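You operate a simulated robot arm through the tools that you are given. There is no shell and no other tool.

The job below is to be done with a simulated robot arm. You get a single attempt, and the scene is never put back.

TASK
A breaker has tripped: raise it with the main off, then restart.
Fine: reset, then start the line; shut and latch the cabinet door; leave both selectors on. Where these are worked on the way, their far stop is far enough and under half their travel is too little: cabinet door.

It is judged by the outcome, as a careful person would: the job done as asked, and still so three seconds after it is handed in. It fails if anything else is knocked over, pushed out of place, dropped, spilled or broken.

THE ROBOT
A 6-joint arm with a fingered hand, fixed in place. Base frame: the origin is on the floor under the middle of its stand, x ahead of it, y to its left, z up; the work surface is at about z = 0.639. Lengths are in m, angles in degrees, forces in N, time in s.
With the tool pointing down near the work surface it reaches from about 0.2 to 0.66 m from the base axis. Its first joint turns from -166.0 to 166.0 degrees. Payload 4 kg.
Tool frame: the origin (TCP) lies between the finger pads and is the grasp point; the fingertips stand 0.026 m ahead of it; z points along the fingers, y is the line along which they close. The gripper opens to 0.148 m; its body begins 0.073 m behind the TCP. The gripper is a hand of 3 fingers: y runs from the thumb to the fingers, the wrist lies at [0, 0, -0.239] in the tool frame, and closing takes about 1.5 s.
Orientation is that of the tool frame in the base frame, as a unit quaternion [x, y, z, w]. With the fingers straight down and closing along the base's y, the tool's x points along the base's -x, its y along +y and its z along -z.

THE INTERFACE
- The arm moves only by the tool play_rows. Its argument "motion" is one flat list of numbers, 7 for each row, row after row: the shift along the tool's x, y, z in units of 500 mm (1.0 is 500 mm), then the turn, a rotation vector about the tool's x, y, z in units of 180 degrees (1.0 is 180 degrees), then the finger opening in m, from 0 to 0.148. In form: [dx, dy, dz, rx, ry, rz, claw, dx, dy, dz, rx, ry, rz, claw, ...]. A call has 1 to 20 rows; each row is the pose to reach, as a shift and turn from the pose commanded when the call began, along the tool's axes at that moment. A call with a number of a shift or a turn outside -1 to 1 is refused whole. Rows are played at 5 a second. More than 0.05 m and 8.6 degrees between two rows, or a gripper value outside its range, and nothing of the call is played. A pose out of reach is approached as far as the arm can. The call stops where the force on the tool passes 40 N (or 10 N more than at its start, if that is more) or the arm is blocked; 0.2 s more then pass. Each finger travels about 0.153 m/s and halts on what it meets, pressing with about 23 N; the grip force reading is that of the motor and also rises with nothing between the fingers. The clock runs only during rows and for 0.2 s after the last one: add rows that repeat a pose to give the fingers time. The reply holds the time, the measured pose of the TCP, the force on the tool along the base axes, the opening and the grip force, in the units named above and with some noise, with the torque about the TCP (base axes, N m) and any sound that the robot's microphone picked up.
- Cameras (640 x 400 px; columns grow to the right, rows downward): "scene" is fixed at [0.049, 0.4988, 1.2591]; the picture's right is [-0.65, -0.76, 0.00], its down [-0.34, 0.29, -0.89] and it looks along [0.68, -0.58, -0.45] (base axes); focal length 344 px, centre (320, 200). "wrist" rides on the gripper at [0.068, -0.039, -0.09] in the tool frame; the picture's right is [0.50, 0.87, 0.00], its down [-0.66, 0.38, -0.65] and it looks along [-0.57, 0.33, 0.76] (tool axes); focal length 222 px, centre (320, 200). There is no depth. A picture from a camera that has moved, and an enlarged one, comes with that camera's place and axes in the base frame and with its lens.
- camera(camera): a new picture of that camera. No time passes.
- raise_lower(by): moves the trunk up (or, below 0, down) by that many m; the arm rides with it, the base frame stays. It gives what a move gives, with no picture.
- hand_shape(shape): the hand has 3 fingers and takes this shape, open, in about a second: jaw (thumb against the fingers, like two jaws); tri (thumb and two fingers); tip (a fingertip pinch); poke (one finger out to press); point (the index stretched); flat (the hand flat); cup (the hand cupped); fist (a fist). The gripper value then closes the fingers along that shape, each until it touches; the sizes above hold for jaw. It gives what a move gives, with no picture.
- inspect(camera, box): a new picture of the part [left, top, right, bottom] of that camera's present view, enlarged. No time passes.
- sign_off(): hands the job in; it is judged then, once.

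Places have to be worked out from the pictures, the camera data and where the tool is seen. Open the gripper and draw the arm clear of the work before you hand the job in, unless the task says otherwise.

The tools are called after "Request:" by a JSON object that holds its "fn" and its "kwargs". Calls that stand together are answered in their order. play_rows: Moves the arm, as the interface text tells. Its arguments: {"type":"object","properties":{"motion":{"type":"array"}},"required":["motion"]} The other tools are called the same way: raise_lower (by) moves the trunk up or down; hand_shape (shape) gives the hand a shape; camera (camera) takes a picture; inspect (camera, box) takes an enlarged picture of a part of a camera's view; sign_off () hands the job in.

At the start:

```text
time: 0.0
tool_pos: [0.4976, 0.0371, 1.1111]
orientation: [0.0, 1.0, 0.0, -0.001]
force: [-0.2, -0.9, -0.4]
moment: [0.01, 0.0, -0.01]
finger_gap: 0.1477
grasp_force: 0.0
shape: jaw
trunk travel left (down, up): [-0.275, 0.042]
```

scene: 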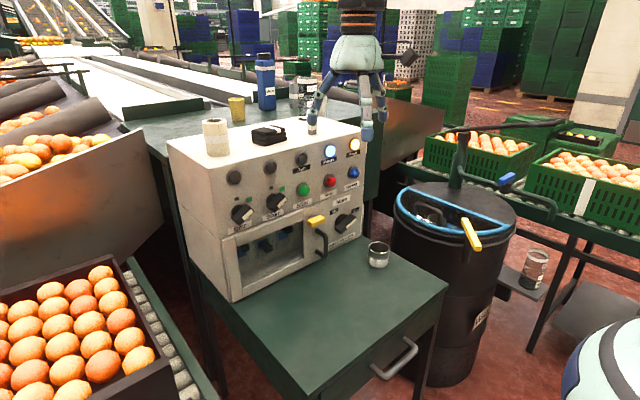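
wrist: 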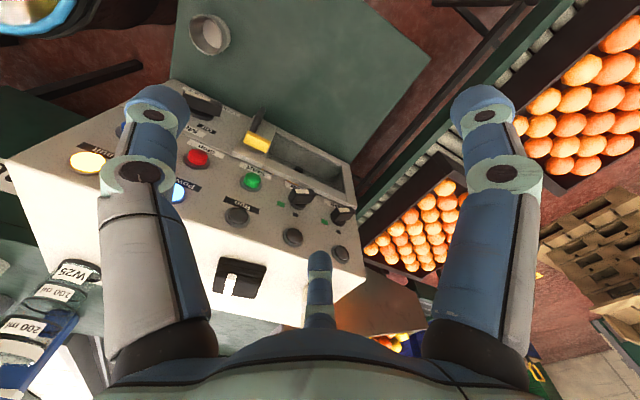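

I start by looking closely at the control cabinet in the scene camera, to read the labels and find the door, breakers and switches.

Request:
{"fn": "inspect", "kwargs": {"camera": "scene", "box": [160, 110, 380, 310]}}

Request:
{"fn": "inspect", "kwargs": {"camera": "scene", "box": [270, 130, 380, 200]}}

Request:
{"fn": "inspect", "kwargs": {"camera": "scene", "box": [220, 190, 370, 290]}}

Request:
{"fn": "inspect", "kwargs": {"camera": "wrist", "box": [60, 60, 380, 300]}}

```text
2.00 times, centred on (270, 210) of scene
camera zoom: at [0.049, 0.4988, 1.2591], right [-0.65, -0.76, 0.0], down [-0.34, 0.29, -0.89], along [0.68, -0.58, -0.45], focal length 688 px, centre (420, 180)
```

zoom: 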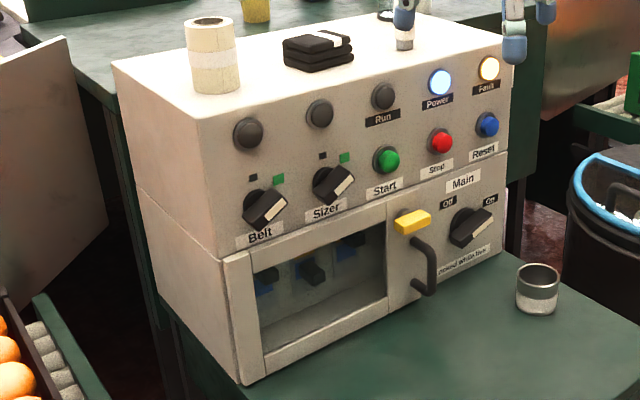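

```text
5.71 times, centred on (325, 165) of scene
camera zoom: at [0.049, 0.4988, 1.2591], right [-0.65, -0.76, 0.0], down [-0.34, 0.29, -0.89], along [0.68, -0.58, -0.45], focal length 1964 px, centre (291, 400)
```

zoom: 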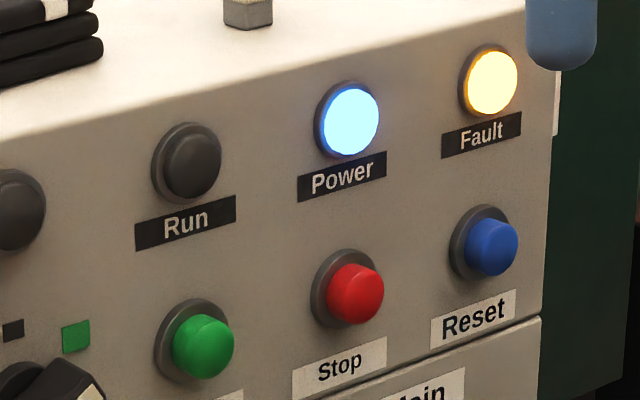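

```text
4.00 times, centred on (295, 240) of scene
camera zoom: at [0.049, 0.4988, 1.2591], right [-0.65, -0.76, 0.0], down [-0.34, 0.29, -0.89], along [0.68, -0.58, -0.45], focal length 1375 px, centre (420, 40)
```

zoom: 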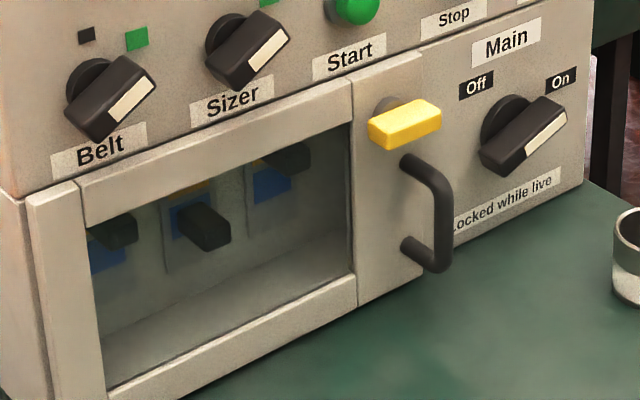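

```text
1.67 times, centred on (220, 180) of wrist
camera zoom: at [0.43, -0.0019, 1.2026], right [-0.5, 0.87, 0.0], down [0.66, 0.38, 0.65], along [0.57, 0.33, -0.76], focal length 370 px, centre (487, 233)
```

zoom: 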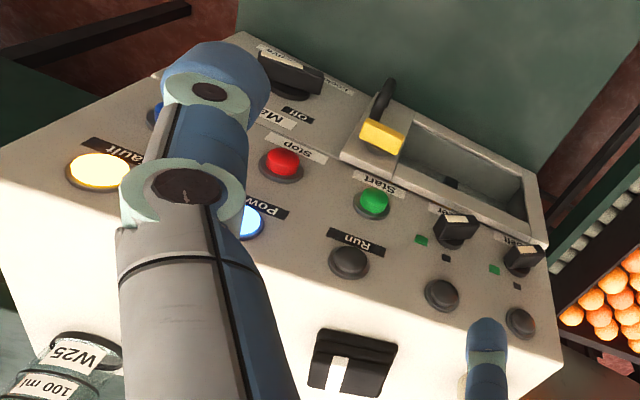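

The front panel faces the robot at about x≈0.697, with the buttons at z≈0.885, the main selector near (y −0.135, z 0.73), and the latch and handle near y −0.02. The middle breaker lever hangs lower than its neighbours, so I try the poke shape in free air to see where its fingertip lies.

Request:
{"fn": "hand_shape", "kwargs": {"shape": "poke"}}

Request:
{"fn": "inspect", "kwargs": {"camera": "scene", "box": [225, 215, 325, 280]}}

Request:
{"fn": "inspect", "kwargs": {"camera": "scene", "box": [300, 190, 400, 275]}}

```text
time: 0.9
tool_pos: [0.4977, 0.0364, 1.1117]
orientation: [0.0, 1.0, 0.0, 0.001]
force: [0.0, 0.4, 0.4]
moment: [-0.01, -0.04, -0.01]
finger_gap: 0.0
grasp_force: 0.1
shape: poke
trunk travel left (down, up): [-0.275, 0.042]
```

```text
6.15 times, centred on (275, 248) of scene
camera zoom: at [0.049, 0.4988, 1.2591], right [-0.65, -0.76, 0.0], down [-0.34, 0.29, -0.89], along [0.68, -0.58, -0.45], focal length 2115 px, centre (597, -92)
```

zoom: 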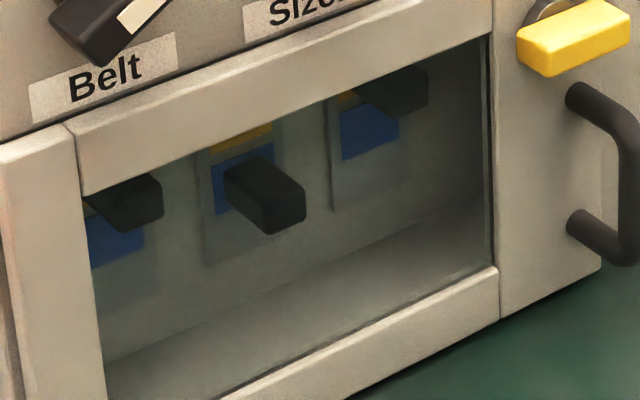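

```text
4.71 times, centred on (350, 232) of scene
camera zoom: at [0.049, 0.4988, 1.2591], right [-0.65, -0.76, 0.0], down [-0.34, 0.29, -0.89], along [0.68, -0.58, -0.45], focal length 1618 px, centre (179, 47)
```

zoom: 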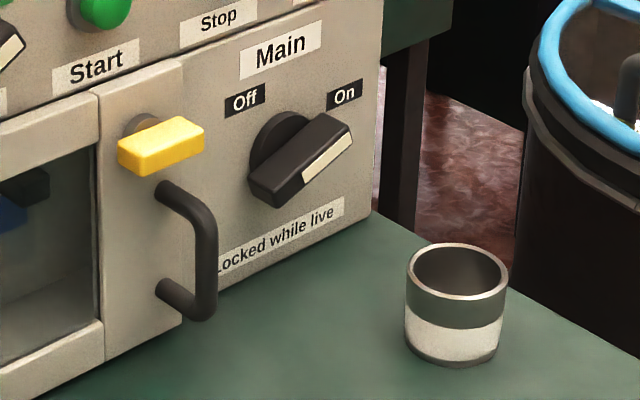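

The middle breaker lever is clearly tripped (lower than the others), the Main knob points to On, and the yellow latch bar is horizontal. Now I look at where the poke finger sits.

Request:
{"fn": "camera", "kwargs": {"camera": "wrist"}}

Request:
{"fn": "inspect", "kwargs": {"camera": "scene", "box": [280, 0, 440, 150]}}

```text
taken
camera wrist: at [0.43, -0.0018, 1.2026], right [-0.5, 0.87, 0.0], down [0.66, 0.38, 0.65], along [0.57, 0.33, -0.76], focal length 222 px, centre (320, 200)
```

wrist: 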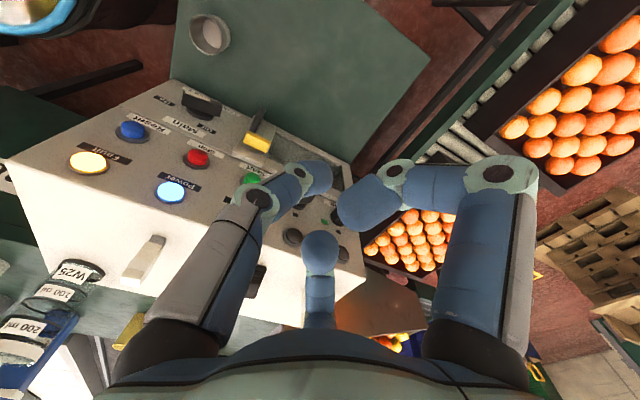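

```text
2.67 times, centred on (360, 75) of scene
camera zoom: at [0.049, 0.4988, 1.2591], right [-0.65, -0.76, 0.0], down [-0.34, 0.29, -0.89], along [0.68, -0.58, -0.45], focal length 917 px, centre (213, 533)
```

zoom: 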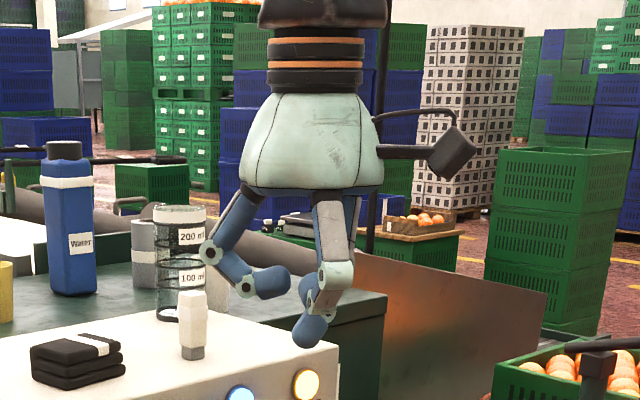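

In the poke shape the fingers gather near the tool axis with the thumb tip leading. I try "point" as well to compare which gives the more slender probe.

Request:
{"fn": "hand_shape", "kwargs": {"shape": "point"}}

Request:
{"fn": "camera", "kwargs": {"camera": "wrist"}}

Request:
{"fn": "inspect", "kwargs": {"camera": "scene", "box": [280, 0, 440, 150]}}

```text
time: 1.8
tool_pos: [0.4988, 0.0375, 1.1119]
orientation: [0.0, 1.0, 0.0, -0.001]
force: [0.5, -0.1, 0.0]
moment: [-0.04, 0.01, 0.0]
finger_gap: 0.142
grasp_force: 0.2
shape: point
trunk travel left (down, up): [-0.275, 0.042]
```

```text
taken
camera wrist: at [0.43, -0.0019, 1.2026], right [-0.5, 0.87, 0.0], down [0.66, 0.38, 0.65], along [0.57, 0.33, -0.76], focal length 222 px, centre (320, 200)
```

wrist: 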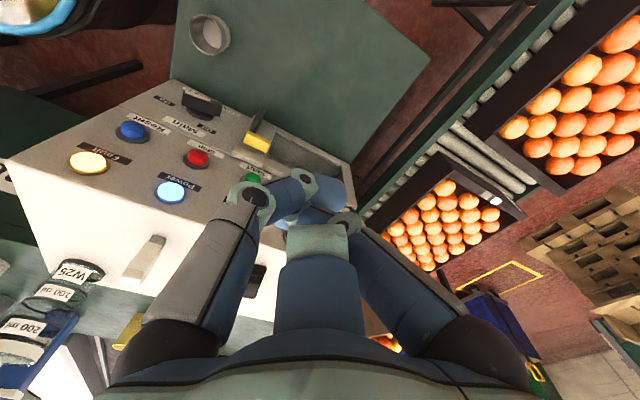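

```text
2.67 times, centred on (360, 75) of scene
camera zoom: at [0.049, 0.4988, 1.2591], right [-0.65, -0.76, 0.0], down [-0.34, 0.29, -0.89], along [0.68, -0.58, -0.45], focal length 917 px, centre (213, 533)
```

zoom: 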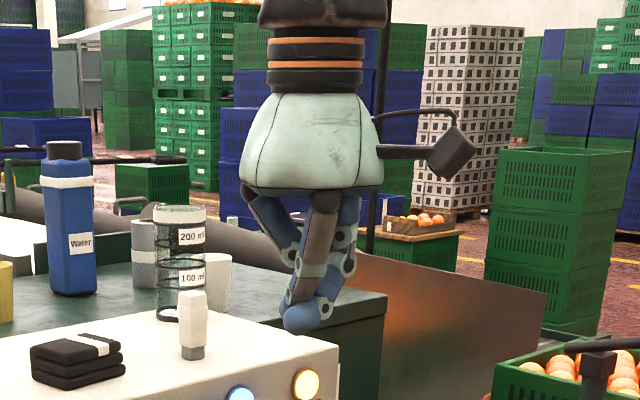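

Both shapes give a compact probe; I'll use poke. I'll first roll the tool half-way round its axis so that the wrist camera ends above the hand (away from the steel cup at about (0.557, −0.158)), starting with 85 degrees to see that the wrist follows.

Request:
{"fn": "hand_shape", "kwargs": {"shape": "poke"}}

Request:
{"fn": "play_rows", "kwargs": {"motion": [0, 0, 0, 0, 0, 0.045, 0.148, 0, 0, 0, 0, 0, 0.09, 0.148, 0, 0, 0, 0, 0, 0.135, 0.148, 0, 0, 0, 0, 0, 0.18, 0.148, 0, 0, 0, 0, 0, 0.225, 0.148, 0, 0, 0, 0, 0, 0.27, 0.148, 0, 0, 0, 0, 0, 0.315, 0.148, 0, 0, 0, 0, 0, 0.36, 0.148, 0, 0, 0, 0, 0, 0.405, 0.148, 0, 0, 0, 0, 0, 0.45, 0.148, 0, 0, 0, 0, 0, 0.5, 0.148, 0, 0, 0, 0, 0, 0.5, 0.148]}}

Request:
{"fn": "camera", "kwargs": {"camera": "scene"}}

Request:
{"fn": "camera", "kwargs": {"camera": "wrist"}}

```text
time: 2.7
tool_pos: [0.4979, 0.037, 1.111]
orientation: [0.0, 1.0, 0.0, 0.0]
force: [0.2, -0.2, 0.5]
moment: [0.02, -0.04, 0.0]
finger_gap: 0.0
grasp_force: 0.0
shape: poke
trunk travel left (down, up): [-0.275, 0.042]
```

```text
refused: row 11 steps farther than a row can; nothing moved
```

```text
taken
```

scene: 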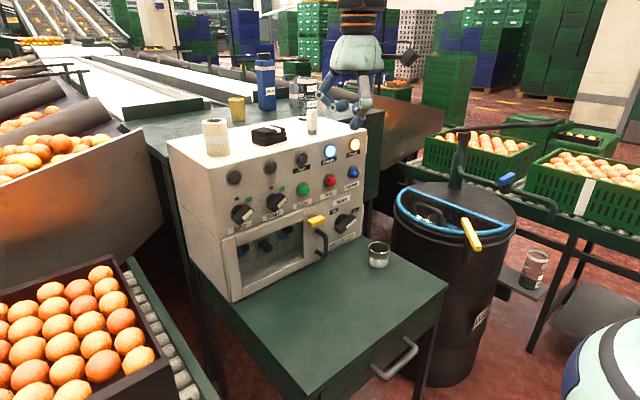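

```text
taken
camera wrist: at [0.43, -0.0019, 1.2026], right [-0.5, 0.87, 0.0], down [0.66, 0.38, 0.65], along [0.57, 0.33, -0.76], focal length 222 px, centre (320, 200)
```

wrist: 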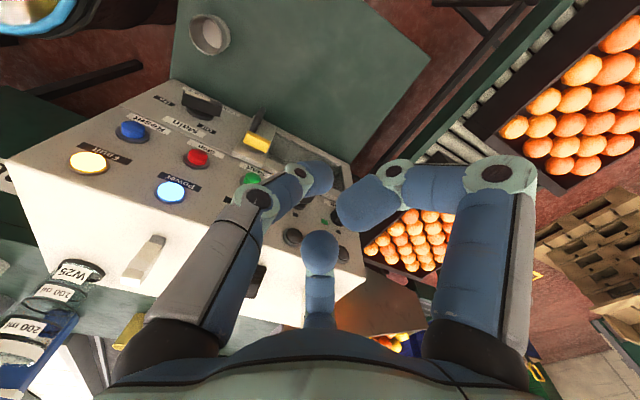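

The step limit is 8.6°, so I replay the roll in 8.1° steps; the camera arm swings well clear of the cabinet (x<0.58).

Request:
{"fn": "play_rows", "kwargs": {"motion": [0, 0, 0, 0, 0, 0.045, 0.148, 0, 0, 0, 0, 0, 0.09, 0.148, 0, 0, 0, 0, 0, 0.135, 0.148, 0, 0, 0, 0, 0, 0.18, 0.148, 0, 0, 0, 0, 0, 0.225, 0.148, 0, 0, 0, 0, 0, 0.27, 0.148, 0, 0, 0, 0, 0, 0.315, 0.148, 0, 0, 0, 0, 0, 0.36, 0.148, 0, 0, 0, 0, 0, 0.405, 0.148, 0, 0, 0, 0, 0, 0.45, 0.148, 0, 0, 0, 0, 0, 0.495, 0.148, 0, 0, 0, 0, 0, 0.5, 0.148]}}

```text
time: 5.3
tool_pos: [0.4977, 0.0368, 1.1128]
orientation: [0.708, 0.707, 0.0, 0.0]
force: [0.1, 0.4, -0.6]
moment: [0.04, -0.02, 0.01]
finger_gap: 0.0001
grasp_force: 0.2
shape: poke
trunk travel left (down, up): [-0.275, 0.042]
```

The wrist follows the roll. I complete the second 90 degrees.

Request:
{"fn": "play_rows", "kwargs": {"motion": [0, 0, 0, 0, 0, 0.045, 0.148, 0, 0, 0, 0, 0, 0.09, 0.148, 0, 0, 0, 0, 0, 0.135, 0.148, 0, 0, 0, 0, 0, 0.18, 0.148, 0, 0, 0, 0, 0, 0.225, 0.148, 0, 0, 0, 0, 0, 0.27, 0.148, 0, 0, 0, 0, 0, 0.315, 0.148, 0, 0, 0, 0, 0, 0.36, 0.148, 0, 0, 0, 0, 0, 0.405, 0.148, 0, 0, 0, 0, 0, 0.45, 0.148, 0, 0, 0, 0, 0, 0.495, 0.148, 0, 0, 0, 0, 0, 0.5, 0.148]}}

Request:
{"fn": "camera", "kwargs": {"camera": "wrist"}}

```text
time: 7.9
tool_pos: [0.4972, 0.0371, 1.1118]
orientation: [1.0, -0.001, 0.0, 0.0]
force: [-0.7, 0.7, 0.5]
moment: [-0.01, -0.01, 0.02]
finger_gap: 0.0
grasp_force: 0.0
shape: poke
trunk travel left (down, up): [-0.275, 0.042]
```

```text
taken
camera wrist: at [0.5651, 0.0761, 1.2027], right [0.5, -0.87, 0.0], down [-0.66, -0.38, 0.65], along [-0.57, -0.33, -0.76], focal length 222 px, centre (320, 200)
```

wrist: 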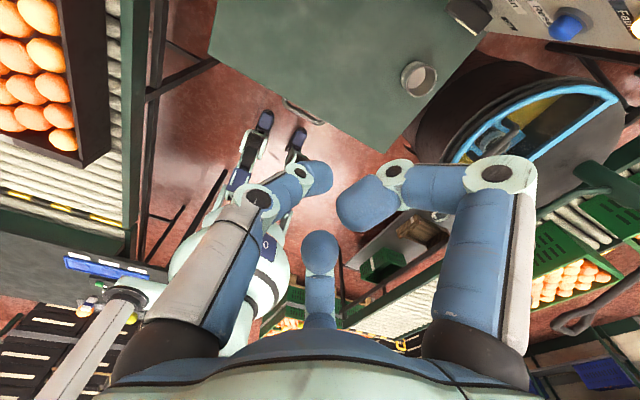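

The tool is now flipped (tool x ahead, y to the right). I now tilt it 60° forward (30° below horizontal) while moving to a stand-off around (0.50, −0.15, 0.90).

Request:
{"fn": "play_rows", "kwargs": {"motion": [0, 0.0374, 0.0424, 0, 0.0333, 0, 0.148, 0, 0.0748, 0.0848, 0, 0.0667, 0, 0.148, 0, 0.1122, 0.1272, 0, 0.1, 0, 0.148, 0, 0.1496, 0.1696, 0, 0.1333, 0, 0.148, 0, 0.187, 0.212, 0, 0.1667, 0, 0.148, 0, 0.2244, 0.2544, 0, 0.2, 0, 0.148, 0, 0.2618, 0.2968, 0, 0.2333, 0, 0.148, 0, 0.2992, 0.3392, 0, 0.2667, 0, 0.148, 0, 0.3366, 0.3816, 0, 0.3, 0, 0.148, 0, 0.374, 0.424, 0, 0.3333, 0, 0.148, 0, 0.374, 0.424, 0, 0.3333, 0, 0.148]}}

Request:
{"fn": "camera", "kwargs": {"camera": "wrist"}}

Request:
{"fn": "camera", "kwargs": {"camera": "scene"}}

```text
time: 10.3
tool_pos: [0.4977, -0.1501, 0.9004]
orientation: [0.865, 0.001, 0.501, 0.0]
force: [0.6, -0.4, -0.2]
moment: [0.0, 0.0, 0.02]
finger_gap: 0.0
grasp_force: 0.0
shape: poke
out of reach, approached as far as the arm can: row 6, 7
trunk travel left (down, up): [-0.275, 0.042]
```

```text
taken
camera wrist: at [0.4524, -0.1112, 1.0042], right [0.25, -0.87, 0.43], down [-0.89, -0.38, -0.24], along [0.37, -0.33, -0.87], focal length 222 px, centre (320, 200)
```

wrist: 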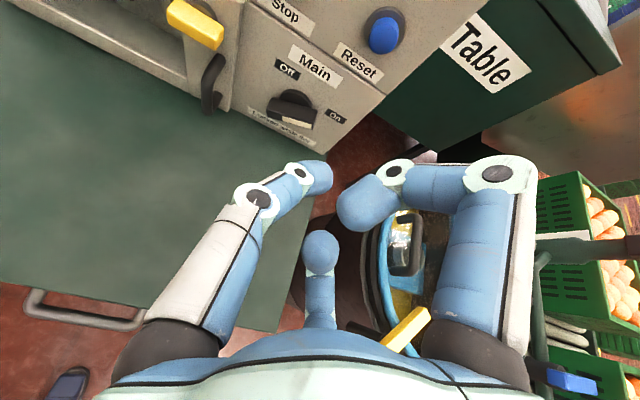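

```text
taken
```

scene: 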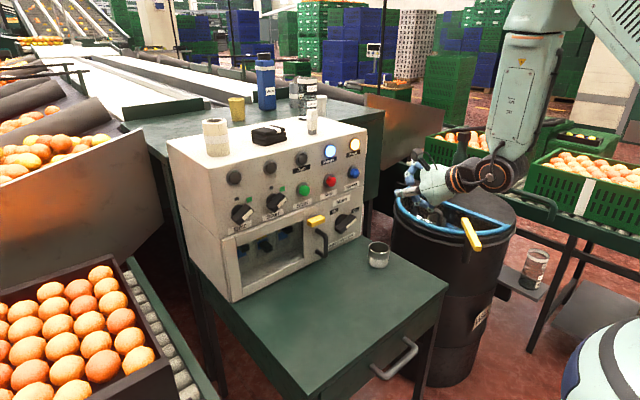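

The pose was reached (only intermediate rows were limited). I zoom in on the hand from the scene camera to see which fingertip leads.

Request:
{"fn": "inspect", "kwargs": {"camera": "scene", "box": [380, 130, 520, 230]}}

Request:
{"fn": "inspect", "kwargs": {"camera": "wrist", "box": [140, 0, 460, 240]}}

```text
4.00 times, centred on (450, 180) of scene
camera zoom: at [0.049, 0.4988, 1.2591], right [-0.65, -0.76, 0.0], down [-0.34, 0.29, -0.89], along [0.68, -0.58, -0.45], focal length 1375 px, centre (-200, 280)
```

zoom: 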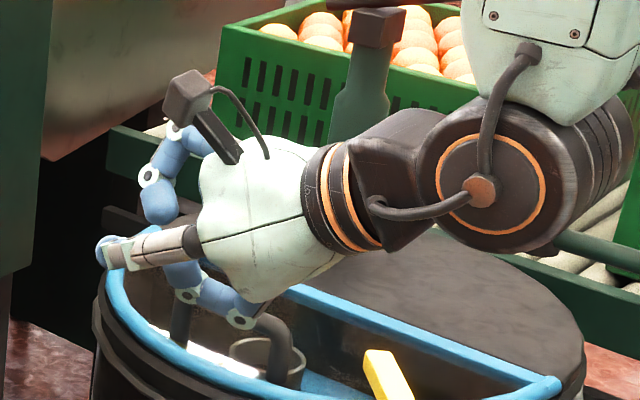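

```text
1.67 times, centred on (300, 120) of wrist
camera zoom: at [0.4524, -0.1112, 1.0042], right [0.25, -0.87, 0.43], down [-0.89, -0.38, -0.24], along [0.37, -0.33, -0.87], focal length 370 px, centre (353, 333)
```

zoom: 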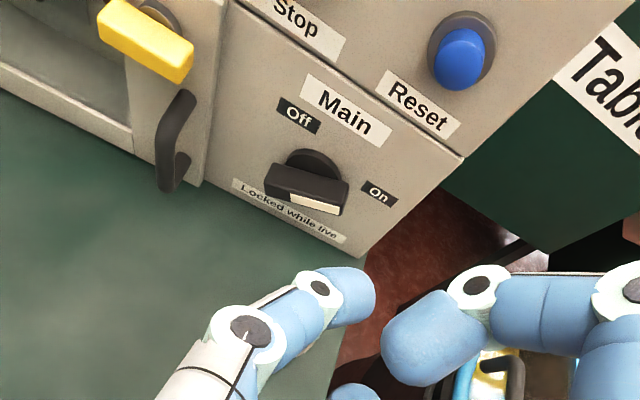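

In poke the thumb leads but its tip bends inward. I check the "tip" and "flat" shapes here in free space to choose the best probe for turning knobs.

Request:
{"fn": "hand_shape", "kwargs": {"shape": "tip"}}

Request:
{"fn": "inspect", "kwargs": {"camera": "scene", "box": [380, 130, 520, 230]}}

Request:
{"fn": "camera", "kwargs": {"camera": "wrist"}}

Request:
{"fn": "hand_shape", "kwargs": {"shape": "point"}}

Request:
{"fn": "inspect", "kwargs": {"camera": "scene", "box": [380, 130, 520, 230]}}

Request:
{"fn": "camera", "kwargs": {"camera": "wrist"}}

```text
time: 11.2
tool_pos: [0.4976, -0.1497, 0.9009]
orientation: [0.866, 0.001, 0.5, -0.001]
force: [-0.6, 0.4, 0.3]
moment: [0.0, 0.0, 0.01]
finger_gap: 0.1481
grasp_force: 0.0
shape: tip
trunk travel left (down, up): [-0.275, 0.042]
```

```text
4.00 times, centred on (450, 180) of scene
camera zoom: at [0.049, 0.4988, 1.2591], right [-0.65, -0.76, 0.0], down [-0.34, 0.29, -0.89], along [0.68, -0.58, -0.45], focal length 1375 px, centre (-200, 280)
```

zoom: 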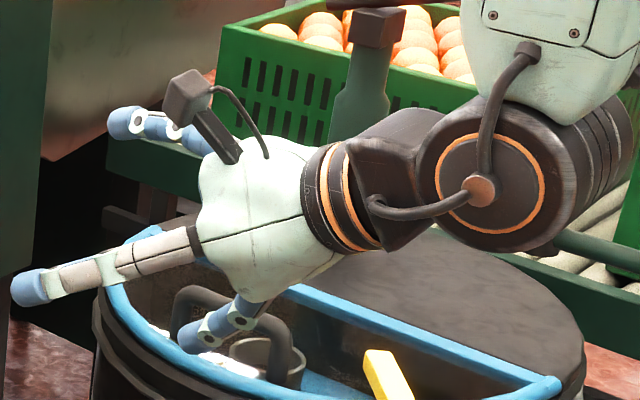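

```text
taken
camera wrist: at [0.4528, -0.1113, 1.0042], right [0.25, -0.87, 0.43], down [-0.89, -0.38, -0.24], along [0.37, -0.33, -0.87], focal length 222 px, centre (320, 200)
```

wrist: 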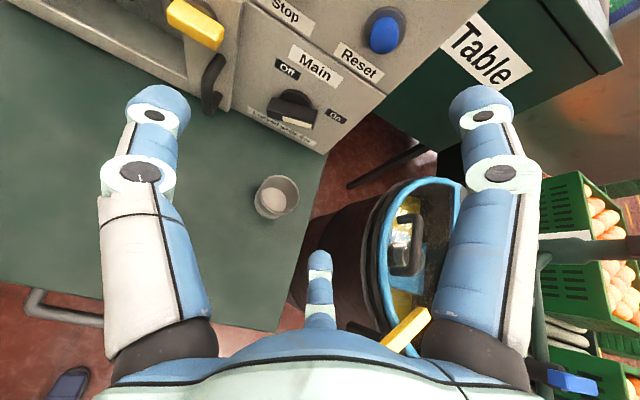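

```text
time: 12.1
tool_pos: [0.4971, -0.1511, 0.9004]
orientation: [0.865, 0.0, 0.501, -0.001]
force: [0.1, -0.2, -0.8]
moment: [0.01, 0.0, 0.05]
finger_gap: 0.1422
grasp_force: 0.1
shape: point
trunk travel left (down, up): [-0.275, 0.042]
```

```text
4.00 times, centred on (450, 180) of scene
camera zoom: at [0.049, 0.4988, 1.2591], right [-0.65, -0.76, 0.0], down [-0.34, 0.29, -0.89], along [0.68, -0.58, -0.45], focal length 1375 px, centre (-200, 280)
```

zoom: 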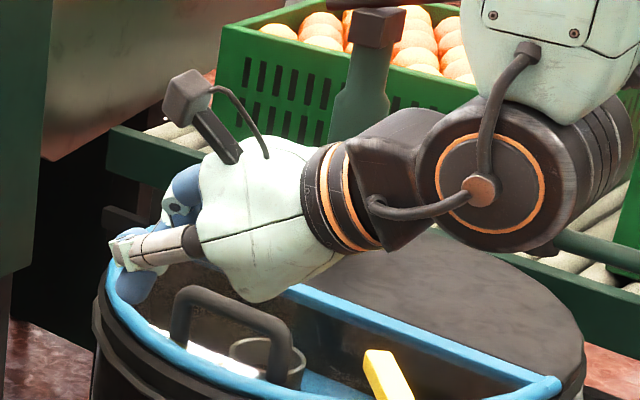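

```text
taken
camera wrist: at [0.4528, -0.1113, 1.0042], right [0.25, -0.87, 0.43], down [-0.89, -0.38, -0.24], along [0.37, -0.33, -0.87], focal length 222 px, centre (320, 200)
```

wrist: 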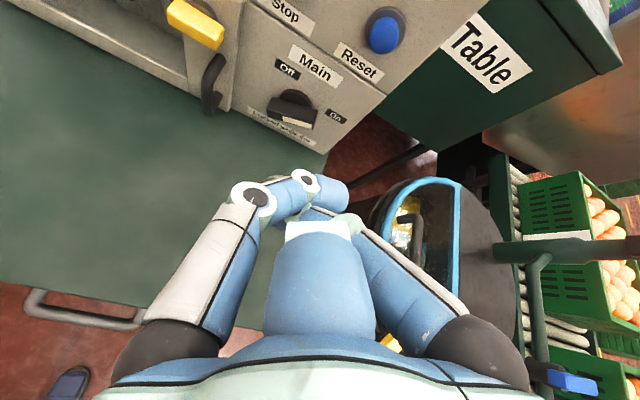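

"Tip" opens like a three-finger pinch; closing it fully should bring the fingertips together into a sturdy point ahead of the TCP. I check that.

Request:
{"fn": "hand_shape", "kwargs": {"shape": "tip"}}

Request:
{"fn": "play_rows", "kwargs": {"motion": [0, 0, 0, 0, 0, 0, 0, 0, 0, 0, 0, 0, 0, 0, 0, 0, 0, 0, 0, 0, 0, 0, 0, 0, 0, 0, 0, 0, 0, 0, 0, 0, 0, 0, 0, 0, 0, 0, 0, 0, 0, 0, 0, 0, 0, 0, 0, 0, 0, 0, 0, 0, 0, 0, 0, 0]}}

Request:
{"fn": "inspect", "kwargs": {"camera": "scene", "box": [380, 130, 520, 230]}}

Request:
{"fn": "camera", "kwargs": {"camera": "wrist"}}

```text
time: 13.0
tool_pos: [0.4973, -0.1507, 0.8994]
orientation: [0.866, 0.001, 0.5, -0.001]
force: [-0.2, -0.4, -0.4]
moment: [0.02, -0.05, -0.04]
finger_gap: 0.148
grasp_force: 0.0
shape: tip
trunk travel left (down, up): [-0.275, 0.042]
```

```text
time: 14.8
tool_pos: [0.4977, -0.1504, 0.9018]
orientation: [0.866, 0.0, 0.5, 0.0]
force: [0.2, 1.3, 0.5]
moment: [-0.02, 0.0, -0.01]
finger_gap: 0.0001
grasp_force: 22.2
shape: tip
trunk travel left (down, up): [-0.275, 0.042]
```

```text
4.00 times, centred on (450, 180) of scene
camera zoom: at [0.049, 0.4988, 1.2591], right [-0.65, -0.76, 0.0], down [-0.34, 0.29, -0.89], along [0.68, -0.58, -0.45], focal length 1375 px, centre (-200, 280)
```

zoom: 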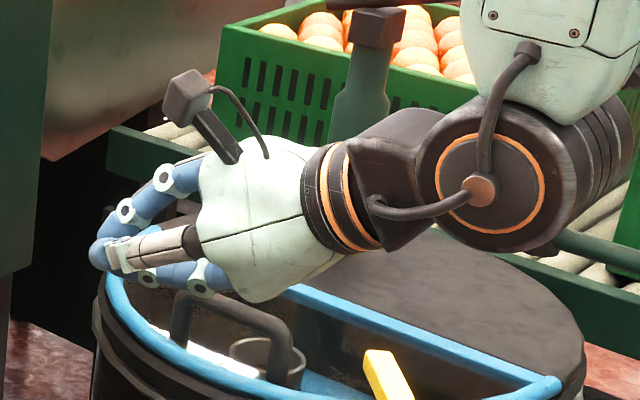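

```text
taken
camera wrist: at [0.4528, -0.1113, 1.0042], right [0.25, -0.87, 0.43], down [-0.89, -0.38, -0.24], along [0.37, -0.33, -0.87], focal length 222 px, centre (320, 200)
```

wrist: 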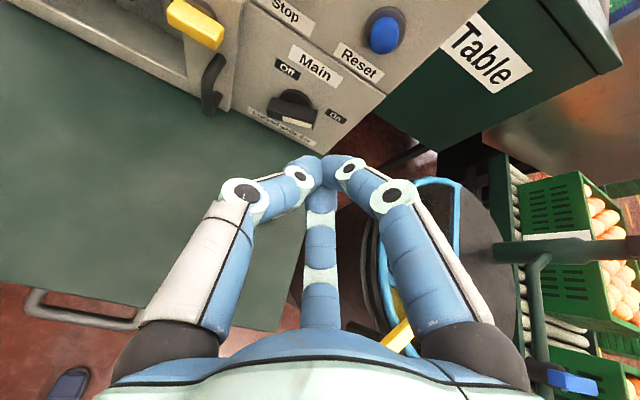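

The closed tip pinch makes a good probe right on the tool axis. Next I zoom on the Main knob and latch from the wrist to fix their angles.

Request:
{"fn": "inspect", "kwargs": {"camera": "wrist", "box": [235, 40, 365, 150]}}

Request:
{"fn": "inspect", "kwargs": {"camera": "scene", "box": [305, 195, 375, 260]}}

```text
3.64 times, centred on (300, 95) of wrist
camera zoom: at [0.4528, -0.1113, 1.0042], right [0.25, -0.87, 0.43], down [-0.89, -0.38, -0.24], along [0.37, -0.33, -0.87], focal length 808 px, centre (393, 582)
```

zoom: 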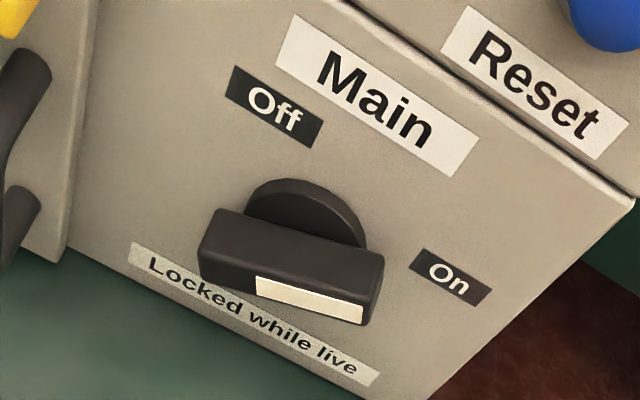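

```text
6.15 times, centred on (340, 228) of scene
camera zoom: at [0.049, 0.4988, 1.2591], right [-0.65, -0.76, 0.0], down [-0.34, 0.29, -0.89], along [0.68, -0.58, -0.45], focal length 2115 px, centre (197, 31)
```

zoom: 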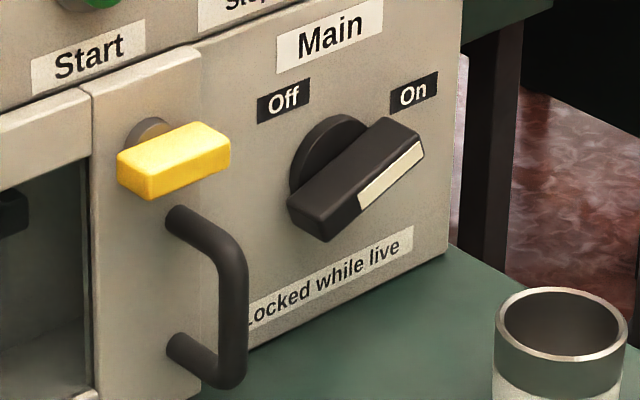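

Readings agree: the Main pivot is near (y −0.135, z 0.738), its bar is about 65 mm long and stands about 22° above horizontal pointing right to On; Off lies counter-clockwise. I'll bring the closed fingertips above the bar's left half with the tool about 40° below horizontal, which keeps the hand over the cup.

Request:
{"fn": "play_rows", "kwargs": {"motion": [-0.00325, -0.0126, 0.0473, 0, -0.007, 0, 0, -0.0065, -0.0252, 0.0946, 0, -0.014, 0, 0, -0.00975, -0.0378, 0.1418, 0, -0.021, 0, 0, -0.013, -0.0504, 0.1891, 0, -0.028, 0, 0, -0.01625, -0.063, 0.2364, 0, -0.035, 0, 0, -0.0195, -0.0756, 0.2837, 0, -0.042, 0, 0, -0.02275, -0.0882, 0.331, 0, -0.049, 0, 0, -0.026, -0.1008, 0.3782, 0, -0.0556, 0, 0, -0.026, -0.1008, 0.3782, 0, -0.0556, 0, 0]}}

Request:
{"fn": "camera", "kwargs": {"camera": "wrist"}}

Request:
{"fn": "inspect", "kwargs": {"camera": "scene", "box": [290, 150, 430, 270]}}

```text
time: 16.8
tool_pos: [0.6553, -0.1006, 0.7954]
orientation: [0.907, 0.0, 0.422, 0.0]
force: [-0.5, -0.6, -0.9]
moment: [-0.01, 0.02, 0.01]
finger_gap: 0.0001
grasp_force: 22.8
shape: tip
trunk travel left (down, up): [-0.275, 0.042]
```

```text
taken
camera wrist: at [0.629, -0.0608, 0.9047], right [0.32, -0.87, 0.38], down [-0.92, -0.38, -0.08], along [0.22, -0.33, -0.92], focal length 222 px, centre (320, 200)
```

wrist: 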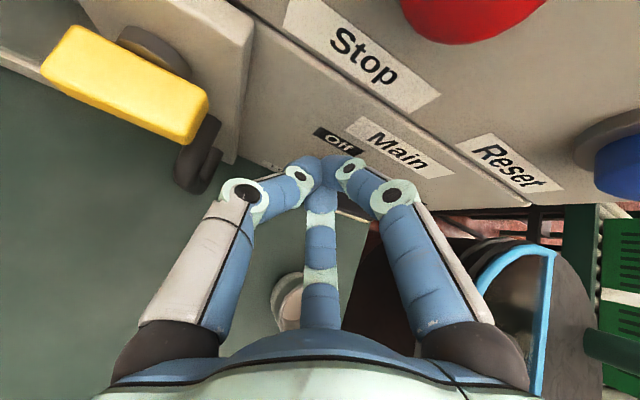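

```text
3.33 times, centred on (360, 210) of scene
camera zoom: at [0.049, 0.4988, 1.2591], right [-0.65, -0.76, 0.0], down [-0.34, 0.29, -0.89], along [0.68, -0.58, -0.45], focal length 1146 px, centre (187, 167)
```

zoom: 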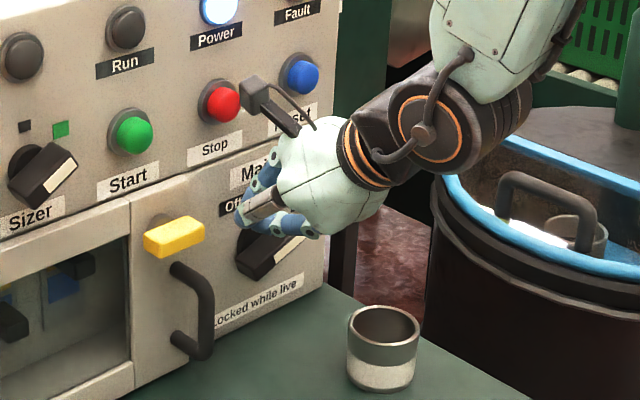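

The probe sits just above the left half of the Main bar. I push it down and round along the arc (pointer from On, counter-clockwise), watching the force.

Request:
{"fn": "play_rows", "kwargs": {"motion": [-0.0188, 0.004, 0.0158, 0, 0, 0, 0, -0.0375, 0.008, 0.03155, 0, 0, 0, 0, -0.055, 0.008, 0.0464, 0, 0, 0, 0, -0.0727, 0.008, 0.0612, 0, 0, 0, 0, -0.0823, 0.0104, 0.0693, 0, 0, 0, 0, -0.0919, 0.0128, 0.0773, 0, 0, 0, 0, -0.0984, 0.02, 0.0828, 0, 0, 0, 0, -0.1049, 0.0268, 0.0882, 0, 0, 0, 0, -0.1095, 0.0368, 0.0921, 0, 0, 0, 0, -0.1141, 0.0468, 0.096, 0, 0, 0, 0, -0.1171, 0.0588, 0.0985, 0, 0, 0, 0]}}

Request:
{"fn": "camera", "kwargs": {"camera": "wrist"}}

Request:
{"fn": "inspect", "kwargs": {"camera": "scene", "box": [290, 110, 430, 270]}}

```text
time: 18.9
tool_pos: [0.6565, -0.1122, 0.724]
orientation: [0.905, 0.007, 0.426, -0.001]
force: [-7.6, 22.9, 9.6]
moment: [-0.45, -0.2, 0.08]
finger_gap: 0.0001
grasp_force: 23.1
shape: tip
trunk travel left (down, up): [-0.275, 0.042]
stopped in row 10: the force on the tool passed its limit at 42 N (the readings are from after the stop); the commanded pose is now the measured one
```

```text
taken
camera wrist: at [0.6292, -0.0733, 0.8341], right [0.33, -0.86, 0.39], down [-0.92, -0.39, -0.09], along [0.23, -0.33, -0.92], focal length 222 px, centre (320, 200)
```

wrist: 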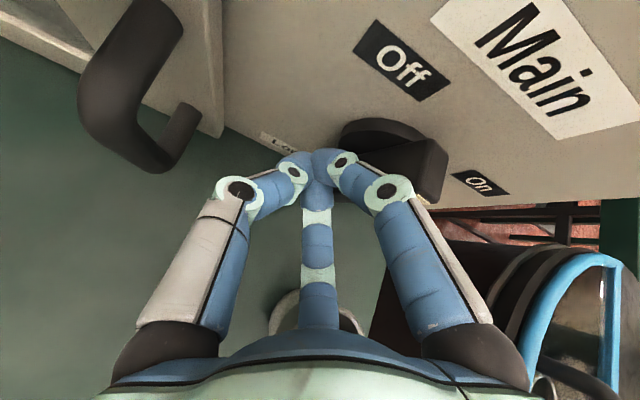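

```text
2.50 times, centred on (360, 190) of scene
camera zoom: at [0.049, 0.4988, 1.2591], right [-0.65, -0.76, 0.0], down [-0.34, 0.29, -0.89], along [0.68, -0.58, -0.45], focal length 859 px, centre (220, 225)
```

zoom: 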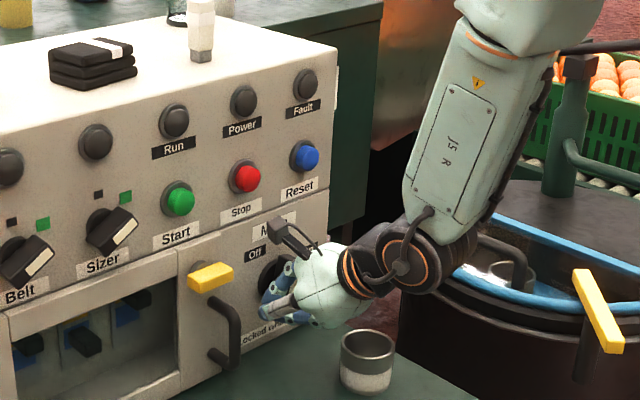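

Power and Fault lamps went dark: the main is off and against its stop. I back the probe off to the left and up, and bring it above the left end of the yellow latch (centre about y −0.012, z 0.792, x 0.663).

Request:
{"fn": "play_rows", "kwargs": {"motion": [0, -0.024, 0, 0, 0, 0, 0, -0.007, -0.0284, -0.0716, 0, 0, 0, 0, 0.0142, -0.0606, -0.1408, 0, 0, 0, 0, 0.0454, -0.0904, -0.1658, 0, 0, 0, 0, 0.0766, -0.1202, -0.191, 0, 0, 0, 0, 0.1112, -0.1598, -0.206, 0, 0, 0, 0, 0.1444, -0.1996, -0.2196, 0, 0, 0, 0, 0.183, -0.2392, -0.164, 0, 0, 0, 0, 0.183, -0.2392, -0.164, 0, 0, 0, 0]}}

Request:
{"fn": "camera", "kwargs": {"camera": "wrist"}}

Request:
{"fn": "inspect", "kwargs": {"camera": "scene", "box": [260, 110, 400, 270]}}

```text
time: 20.9
tool_pos: [0.6623, -0.0285, 0.8532]
orientation: [0.908, 0.014, 0.418, -0.023]
force: [0.0, -0.7, -0.2]
moment: [0.0, 0.02, -0.03]
finger_gap: 0.0
grasp_force: 23.5
shape: tip
out of reach, approached as far as the arm can: row 4, 5, 6, 7, 8, 9
trunk travel left (down, up): [-0.275, 0.042]
```

```text
taken
camera wrist: at [0.6367, 0.0052, 0.9654], right [0.36, -0.86, 0.35], down [-0.91, -0.42, -0.09], along [0.22, -0.29, -0.93], focal length 222 px, centre (320, 200)
```

wrist: 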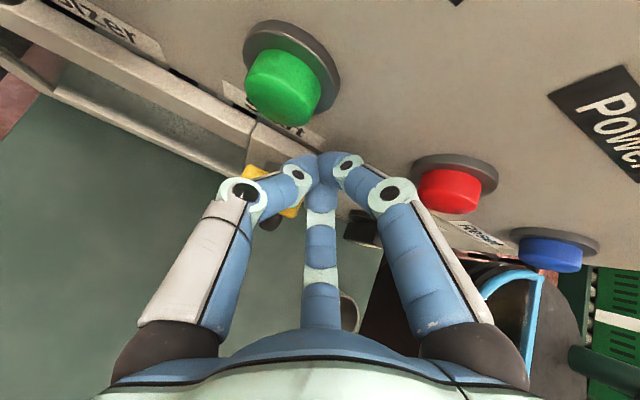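

```text
2.50 times, centred on (330, 190) of scene
camera zoom: at [0.049, 0.4988, 1.2591], right [-0.65, -0.76, 0.0], down [-0.34, 0.29, -0.89], along [0.68, -0.58, -0.45], focal length 859 px, centre (295, 225)
```

zoom: 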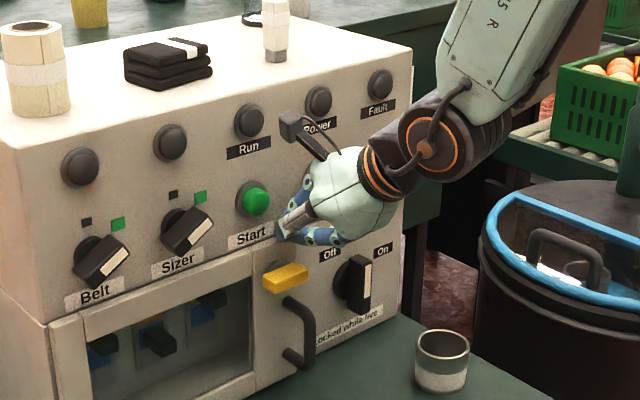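

The main is off (its bar now stands upright), but with the flipped wrist the arm cannot follow to the left — most likely a wrist joint limit. I retreat along the tool axis and roll the tool back by −180° so the wrist returns to its natural turn.

Request:
{"fn": "play_rows", "kwargs": {"motion": [0, 0, -0.075, 0, 0, -0.045, 0, 0, 0, -0.15, 0, 0, -0.09, 0, 0, 0, -0.225, 0, 0, -0.135, 0, 0, 0, -0.3, 0, 0, -0.18, 0, 0, 0, -0.3, 0, 0, -0.225, 0, 0, 0, -0.3, 0, 0, -0.27, 0, 0, 0, -0.3, 0, 0, -0.315, 0, 0, 0, -0.3, 0, 0, -0.36, 0, 0, 0, -0.3, 0, 0, -0.405, 0, 0, 0, -0.3, 0, 0, -0.45, 0, 0, 0, -0.3, 0, 0, -0.495, 0, 0, 0, -0.3, 0, 0, -0.5, 0]}}

```text
time: 23.5
tool_pos: [0.5416, -0.0549, 0.9474]
orientation: [0.64, 0.641, 0.307, 0.292]
force: [-0.4, -0.3, 0.4]
moment: [0.0, -0.01, 0.03]
finger_gap: 0.0001
grasp_force: 22.9
shape: tip
out of reach, approached as far as the arm can: row 1, 2, 3, 4, 5, 6, 7, 8, 9, 10, 11, 12
trunk travel left (down, up): [-0.275, 0.042]
```

Still limited in y although the roll is free, so the cause is more likely a wrist singularity (tool nearly in line with the forearm). I look at the arm's configuration from the scene camera.

Request:
{"fn": "camera", "kwargs": {"camera": "scene"}}

Request:
{"fn": "camera", "kwargs": {"camera": "wrist"}}

```text
taken
```

scene: 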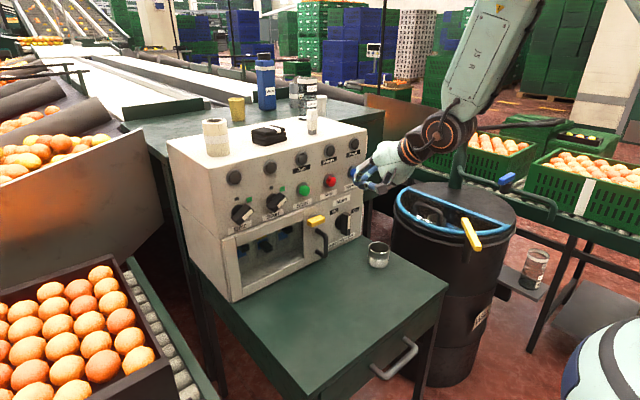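

```text
taken
camera wrist: at [0.4463, 0.0108, 0.976], right [0.55, 0.49, 0.67], down [-0.25, -0.67, 0.7], along [0.79, -0.56, -0.25], focal length 222 px, centre (320, 200)
```

wrist: 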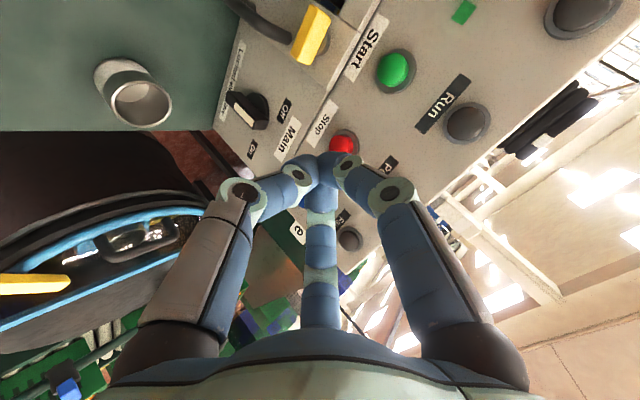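

The forearm points about 59° down, so tilting past it off-centre made the forearm joint wind toward its limit. I undo that path (back through y −0.15 to the tool-down pose), so I can later cross the alignment in the arm's own plane at y≈0.

Request:
{"fn": "play_rows", "kwargs": {"motion": [-0.0625, -0.0229, -0.001, -0.0111, 0, 0, 0, -0.125, -0.0458, -0.002, -0.0222, 0, 0, 0, -0.1876, -0.0686, -0.003, -0.0334, 0, 0, 0, -0.2501, -0.0915, -0.004, -0.0445, 0, 0, 0, -0.3126, -0.1144, -0.005, -0.0556, 0, 0, 0, -0.2754, -0.0813, -0.0319, -0.0223, 0, 0, 0, -0.2383, -0.0482, -0.0587, 0.0111, 0, 0, 0, -0.2011, -0.015, -0.0856, 0.0444, 0, 0, 0, -0.164, 0.0181, -0.1124, 0.0778, 0, 0, 0, -0.1268, 0.0512, -0.1393, 0.1111, 0, 0, 0, -0.0896, 0.0843, -0.1662, 0.1445, 0, 0, 0, -0.0525, 0.1174, -0.193, 0.1778, 0, 0, 0, -0.0153, 0.1506, -0.2199, 0.2111, 0, 0, 0, 0.0218, 0.1837, -0.2467, 0.2445, 0, 0, 0, 0.059, 0.2168, -0.2736, 0.2778, 0, 0, 0, 0.059, 0.2168, -0.2736, 0.2778, 0, 0, 0]}}

Request:
{"fn": "camera", "kwargs": {"camera": "scene"}}

```text
time: 26.9
tool_pos: [0.5073, -0.0262, 1.1172]
orientation: [0.705, 0.71, 0.0, 0.001]
force: [-0.4, 0.2, 0.2]
moment: [0.0, -0.01, 0.0]
finger_gap: 0.0
grasp_force: 23.2
shape: tip
trunk travel left (down, up): [-0.275, 0.042]
```

```text
taken
```

scene: 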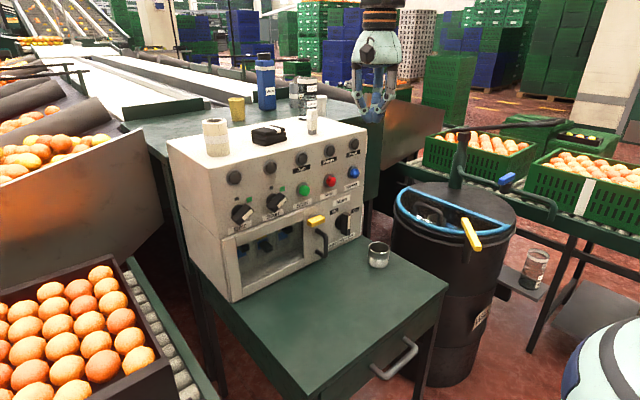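

Back at the tool-down pose. I roll on to the camera-up orientation and centre the TCP at y≈0, ready to tilt forward within the arm's plane.

Request:
{"fn": "play_rows", "kwargs": {"motion": [0.0047, -0.0067, 0.0213, 0, 0, 0.0455, 0, 0.0095, -0.0135, 0.0425, 0, 0, 0.0909, 0, 0.0142, -0.0202, 0.0638, 0, 0, 0.1364, 0, 0.0189, -0.0269, 0.0851, 0, 0, 0.1818, 0, 0.0236, -0.0336, 0.1064, 0, 0, 0.2273, 0, 0.0284, -0.0404, 0.1276, 0, 0, 0.2727, 0, 0.0331, -0.0471, 0.1489, 0, 0, 0.3182, 0, 0.0378, -0.0538, 0.1702, 0, 0, 0.3636, 0, 0.0425, -0.0605, 0.1915, 0, 0, 0.4091, 0, 0.0473, -0.0673, 0.2127, 0, 0, 0.4545, 0, 0.052, -0.074, 0.234, 0, 0, 0.5, 0, 0.052, -0.074, 0.234, 0, 0, 0.5, 0]}}

```text
time: 29.5
tool_pos: [0.4704, 0.0007, 1.0012]
orientation: [1.0, 0.004, 0.001, 0.001]
force: [-0.7, 0.2, 0.0]
moment: [0.01, -0.03, -0.02]
finger_gap: 0.0
grasp_force: 22.6
shape: tip
trunk travel left (down, up): [-0.275, 0.042]
```

Now I tilt forward in-plane (to 25° below horizontal) at y=0.

Request:
{"fn": "play_rows", "kwargs": {"motion": [0.01, 0, 0.016, 0, 0.0361, 0, 0, 0.02, 0, 0.032, 0, 0.0722, 0, 0, 0.03, 0, 0.048, 0, 0.1083, 0, 0, 0.04, 0, 0.064, 0, 0.1444, 0, 0, 0.05, 0, 0.08, 0, 0.1806, 0, 0, 0.06, 0, 0.096, 0, 0.2167, 0, 0, 0.07, 0, 0.112, 0, 0.2528, 0, 0, 0.08, 0, 0.128, 0, 0.2889, 0, 0, 0.09, 0, 0.144, 0, 0.325, 0, 0, 0.1, 0, 0.16, 0, 0.3611, 0, 0, 0.1, 0, 0.16, 0, 0.3611, 0, 0]}}

Request:
{"fn": "camera", "kwargs": {"camera": "scene"}}

Request:
{"fn": "camera", "kwargs": {"camera": "wrist"}}

```text
time: 31.9
tool_pos: [0.5191, -0.0004, 0.9209]
orientation: [0.842, 0.004, 0.54, -0.001]
force: [-0.6, -0.6, -0.2]
moment: [-0.02, -0.01, 0.02]
finger_gap: 0.0
grasp_force: 23.2
shape: tip
trunk travel left (down, up): [-0.275, 0.042]
```

```text
taken
```

scene: 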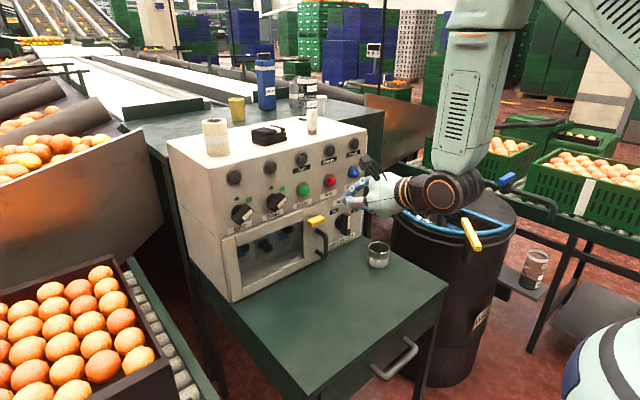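

```text
taken
camera wrist: at [0.4646, 0.0389, 1.0202], right [0.22, -0.86, 0.46], down [-0.86, -0.39, -0.32], along [0.45, -0.32, -0.83], focal length 222 px, centre (320, 200)
```

wrist: 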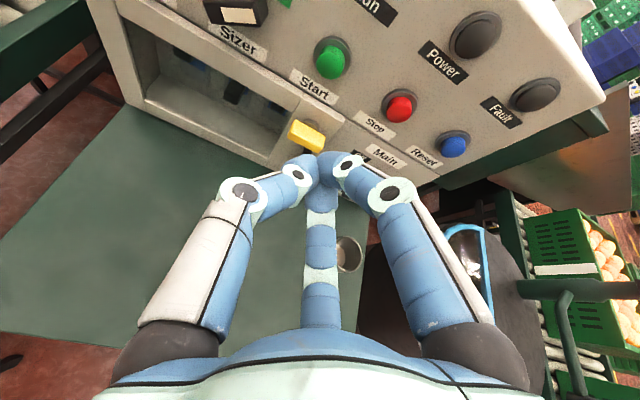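

The crossing worked cleanly. I check the Main knob's angle and the lamps before going to the latch.

Request:
{"fn": "inspect", "kwargs": {"camera": "scene", "box": [290, 130, 380, 260]}}

Request:
{"fn": "inspect", "kwargs": {"camera": "wrist", "box": [200, 20, 480, 220]}}

```text
3.08 times, centred on (335, 195) of scene
camera zoom: at [0.049, 0.4988, 1.2591], right [-0.65, -0.76, 0.0], down [-0.34, 0.29, -0.89], along [0.68, -0.58, -0.45], focal length 1058 px, centre (274, 215)
```

zoom: 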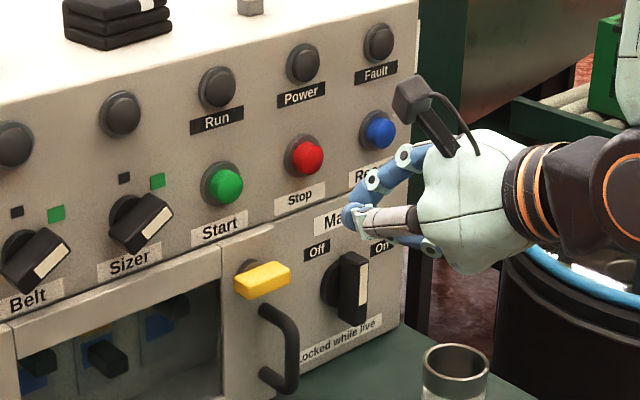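

```text
2.00 times, centred on (340, 120) of wrist
camera zoom: at [0.4646, 0.0389, 1.0202], right [0.22, -0.86, 0.46], down [-0.86, -0.39, -0.32], along [0.45, -0.32, -0.83], focal length 444 px, centre (280, 360)
```

zoom: 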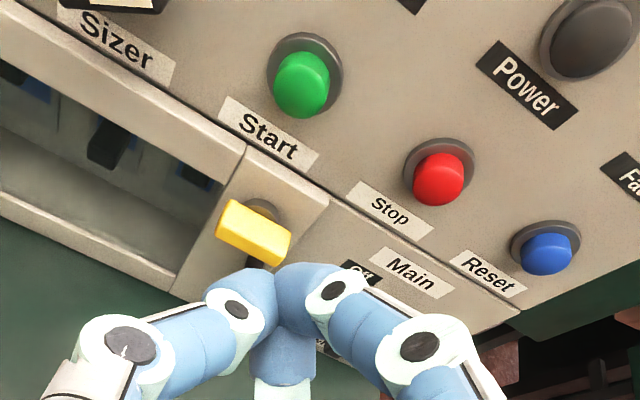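

Main's bar stands vertical at Off and the lamps are dark. I now move the probe above the left end of the yellow latch and press it down a little to see whether it turns that way.

Request:
{"fn": "play_rows", "kwargs": {"motion": [-0.0072, -0.0023, 0.0598, 0, 0, 0, 0, -0.0144, -0.0046, 0.1197, 0, 0, 0, 0, -0.0216, -0.007, 0.1795, 0, 0, 0, 0, -0.0288, -0.0093, 0.2394, 0, 0, 0, 0, -0.036, -0.0116, 0.2992, 0, 0, 0, 0, -0.036, -0.0116, 0.2992, 0, 0, 0, 0, -0.0519, -0.0162, 0.3065, 0, 0, 0, 0, -0.0678, -0.0208, 0.3138, 0, 0, 0, 0, -0.0837, -0.0254, 0.3211, 0, 0, 0, 0, -0.0996, -0.03, 0.3284, 0, 0, 0, 0]}}

Request:
{"fn": "camera", "kwargs": {"camera": "wrist"}}

Request:
{"fn": "inspect", "kwargs": {"camera": "scene", "box": [280, 160, 380, 260]}}

```text
time: 34.1
tool_pos: [0.6473, 0.0189, 0.812]
orientation: [0.839, 0.007, 0.544, -0.003]
force: [2.0, 21.3, 22.4]
moment: [0.1, -0.3, 0.32]
finger_gap: 0.0
grasp_force: 23.0
shape: tip
trunk travel left (down, up): [-0.275, 0.042]
```

```text
taken
camera wrist: at [0.5924, 0.0584, 0.9111], right [0.22, -0.86, 0.46], down [-0.86, -0.39, -0.33], along [0.46, -0.32, -0.83], focal length 222 px, centre (320, 200)
```

wrist: 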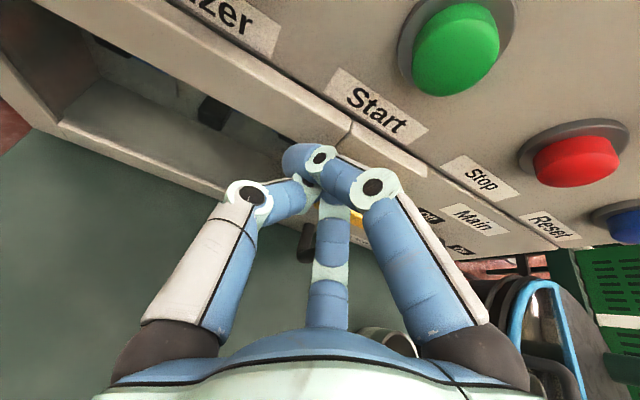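

```text
4.00 times, centred on (330, 210) of scene
camera zoom: at [0.049, 0.4988, 1.2591], right [-0.65, -0.76, 0.0], down [-0.34, 0.29, -0.89], along [0.68, -0.58, -0.45], focal length 1375 px, centre (280, 160)
```

zoom: 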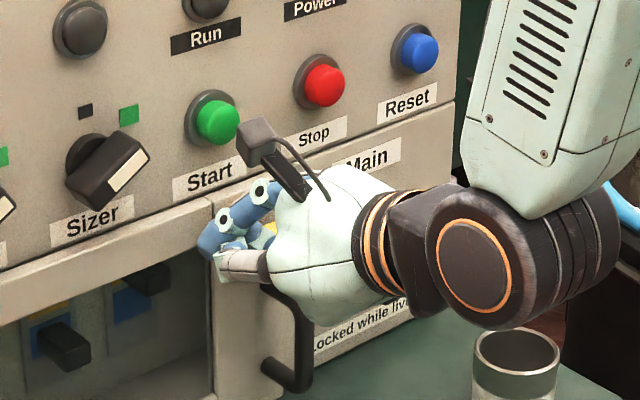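

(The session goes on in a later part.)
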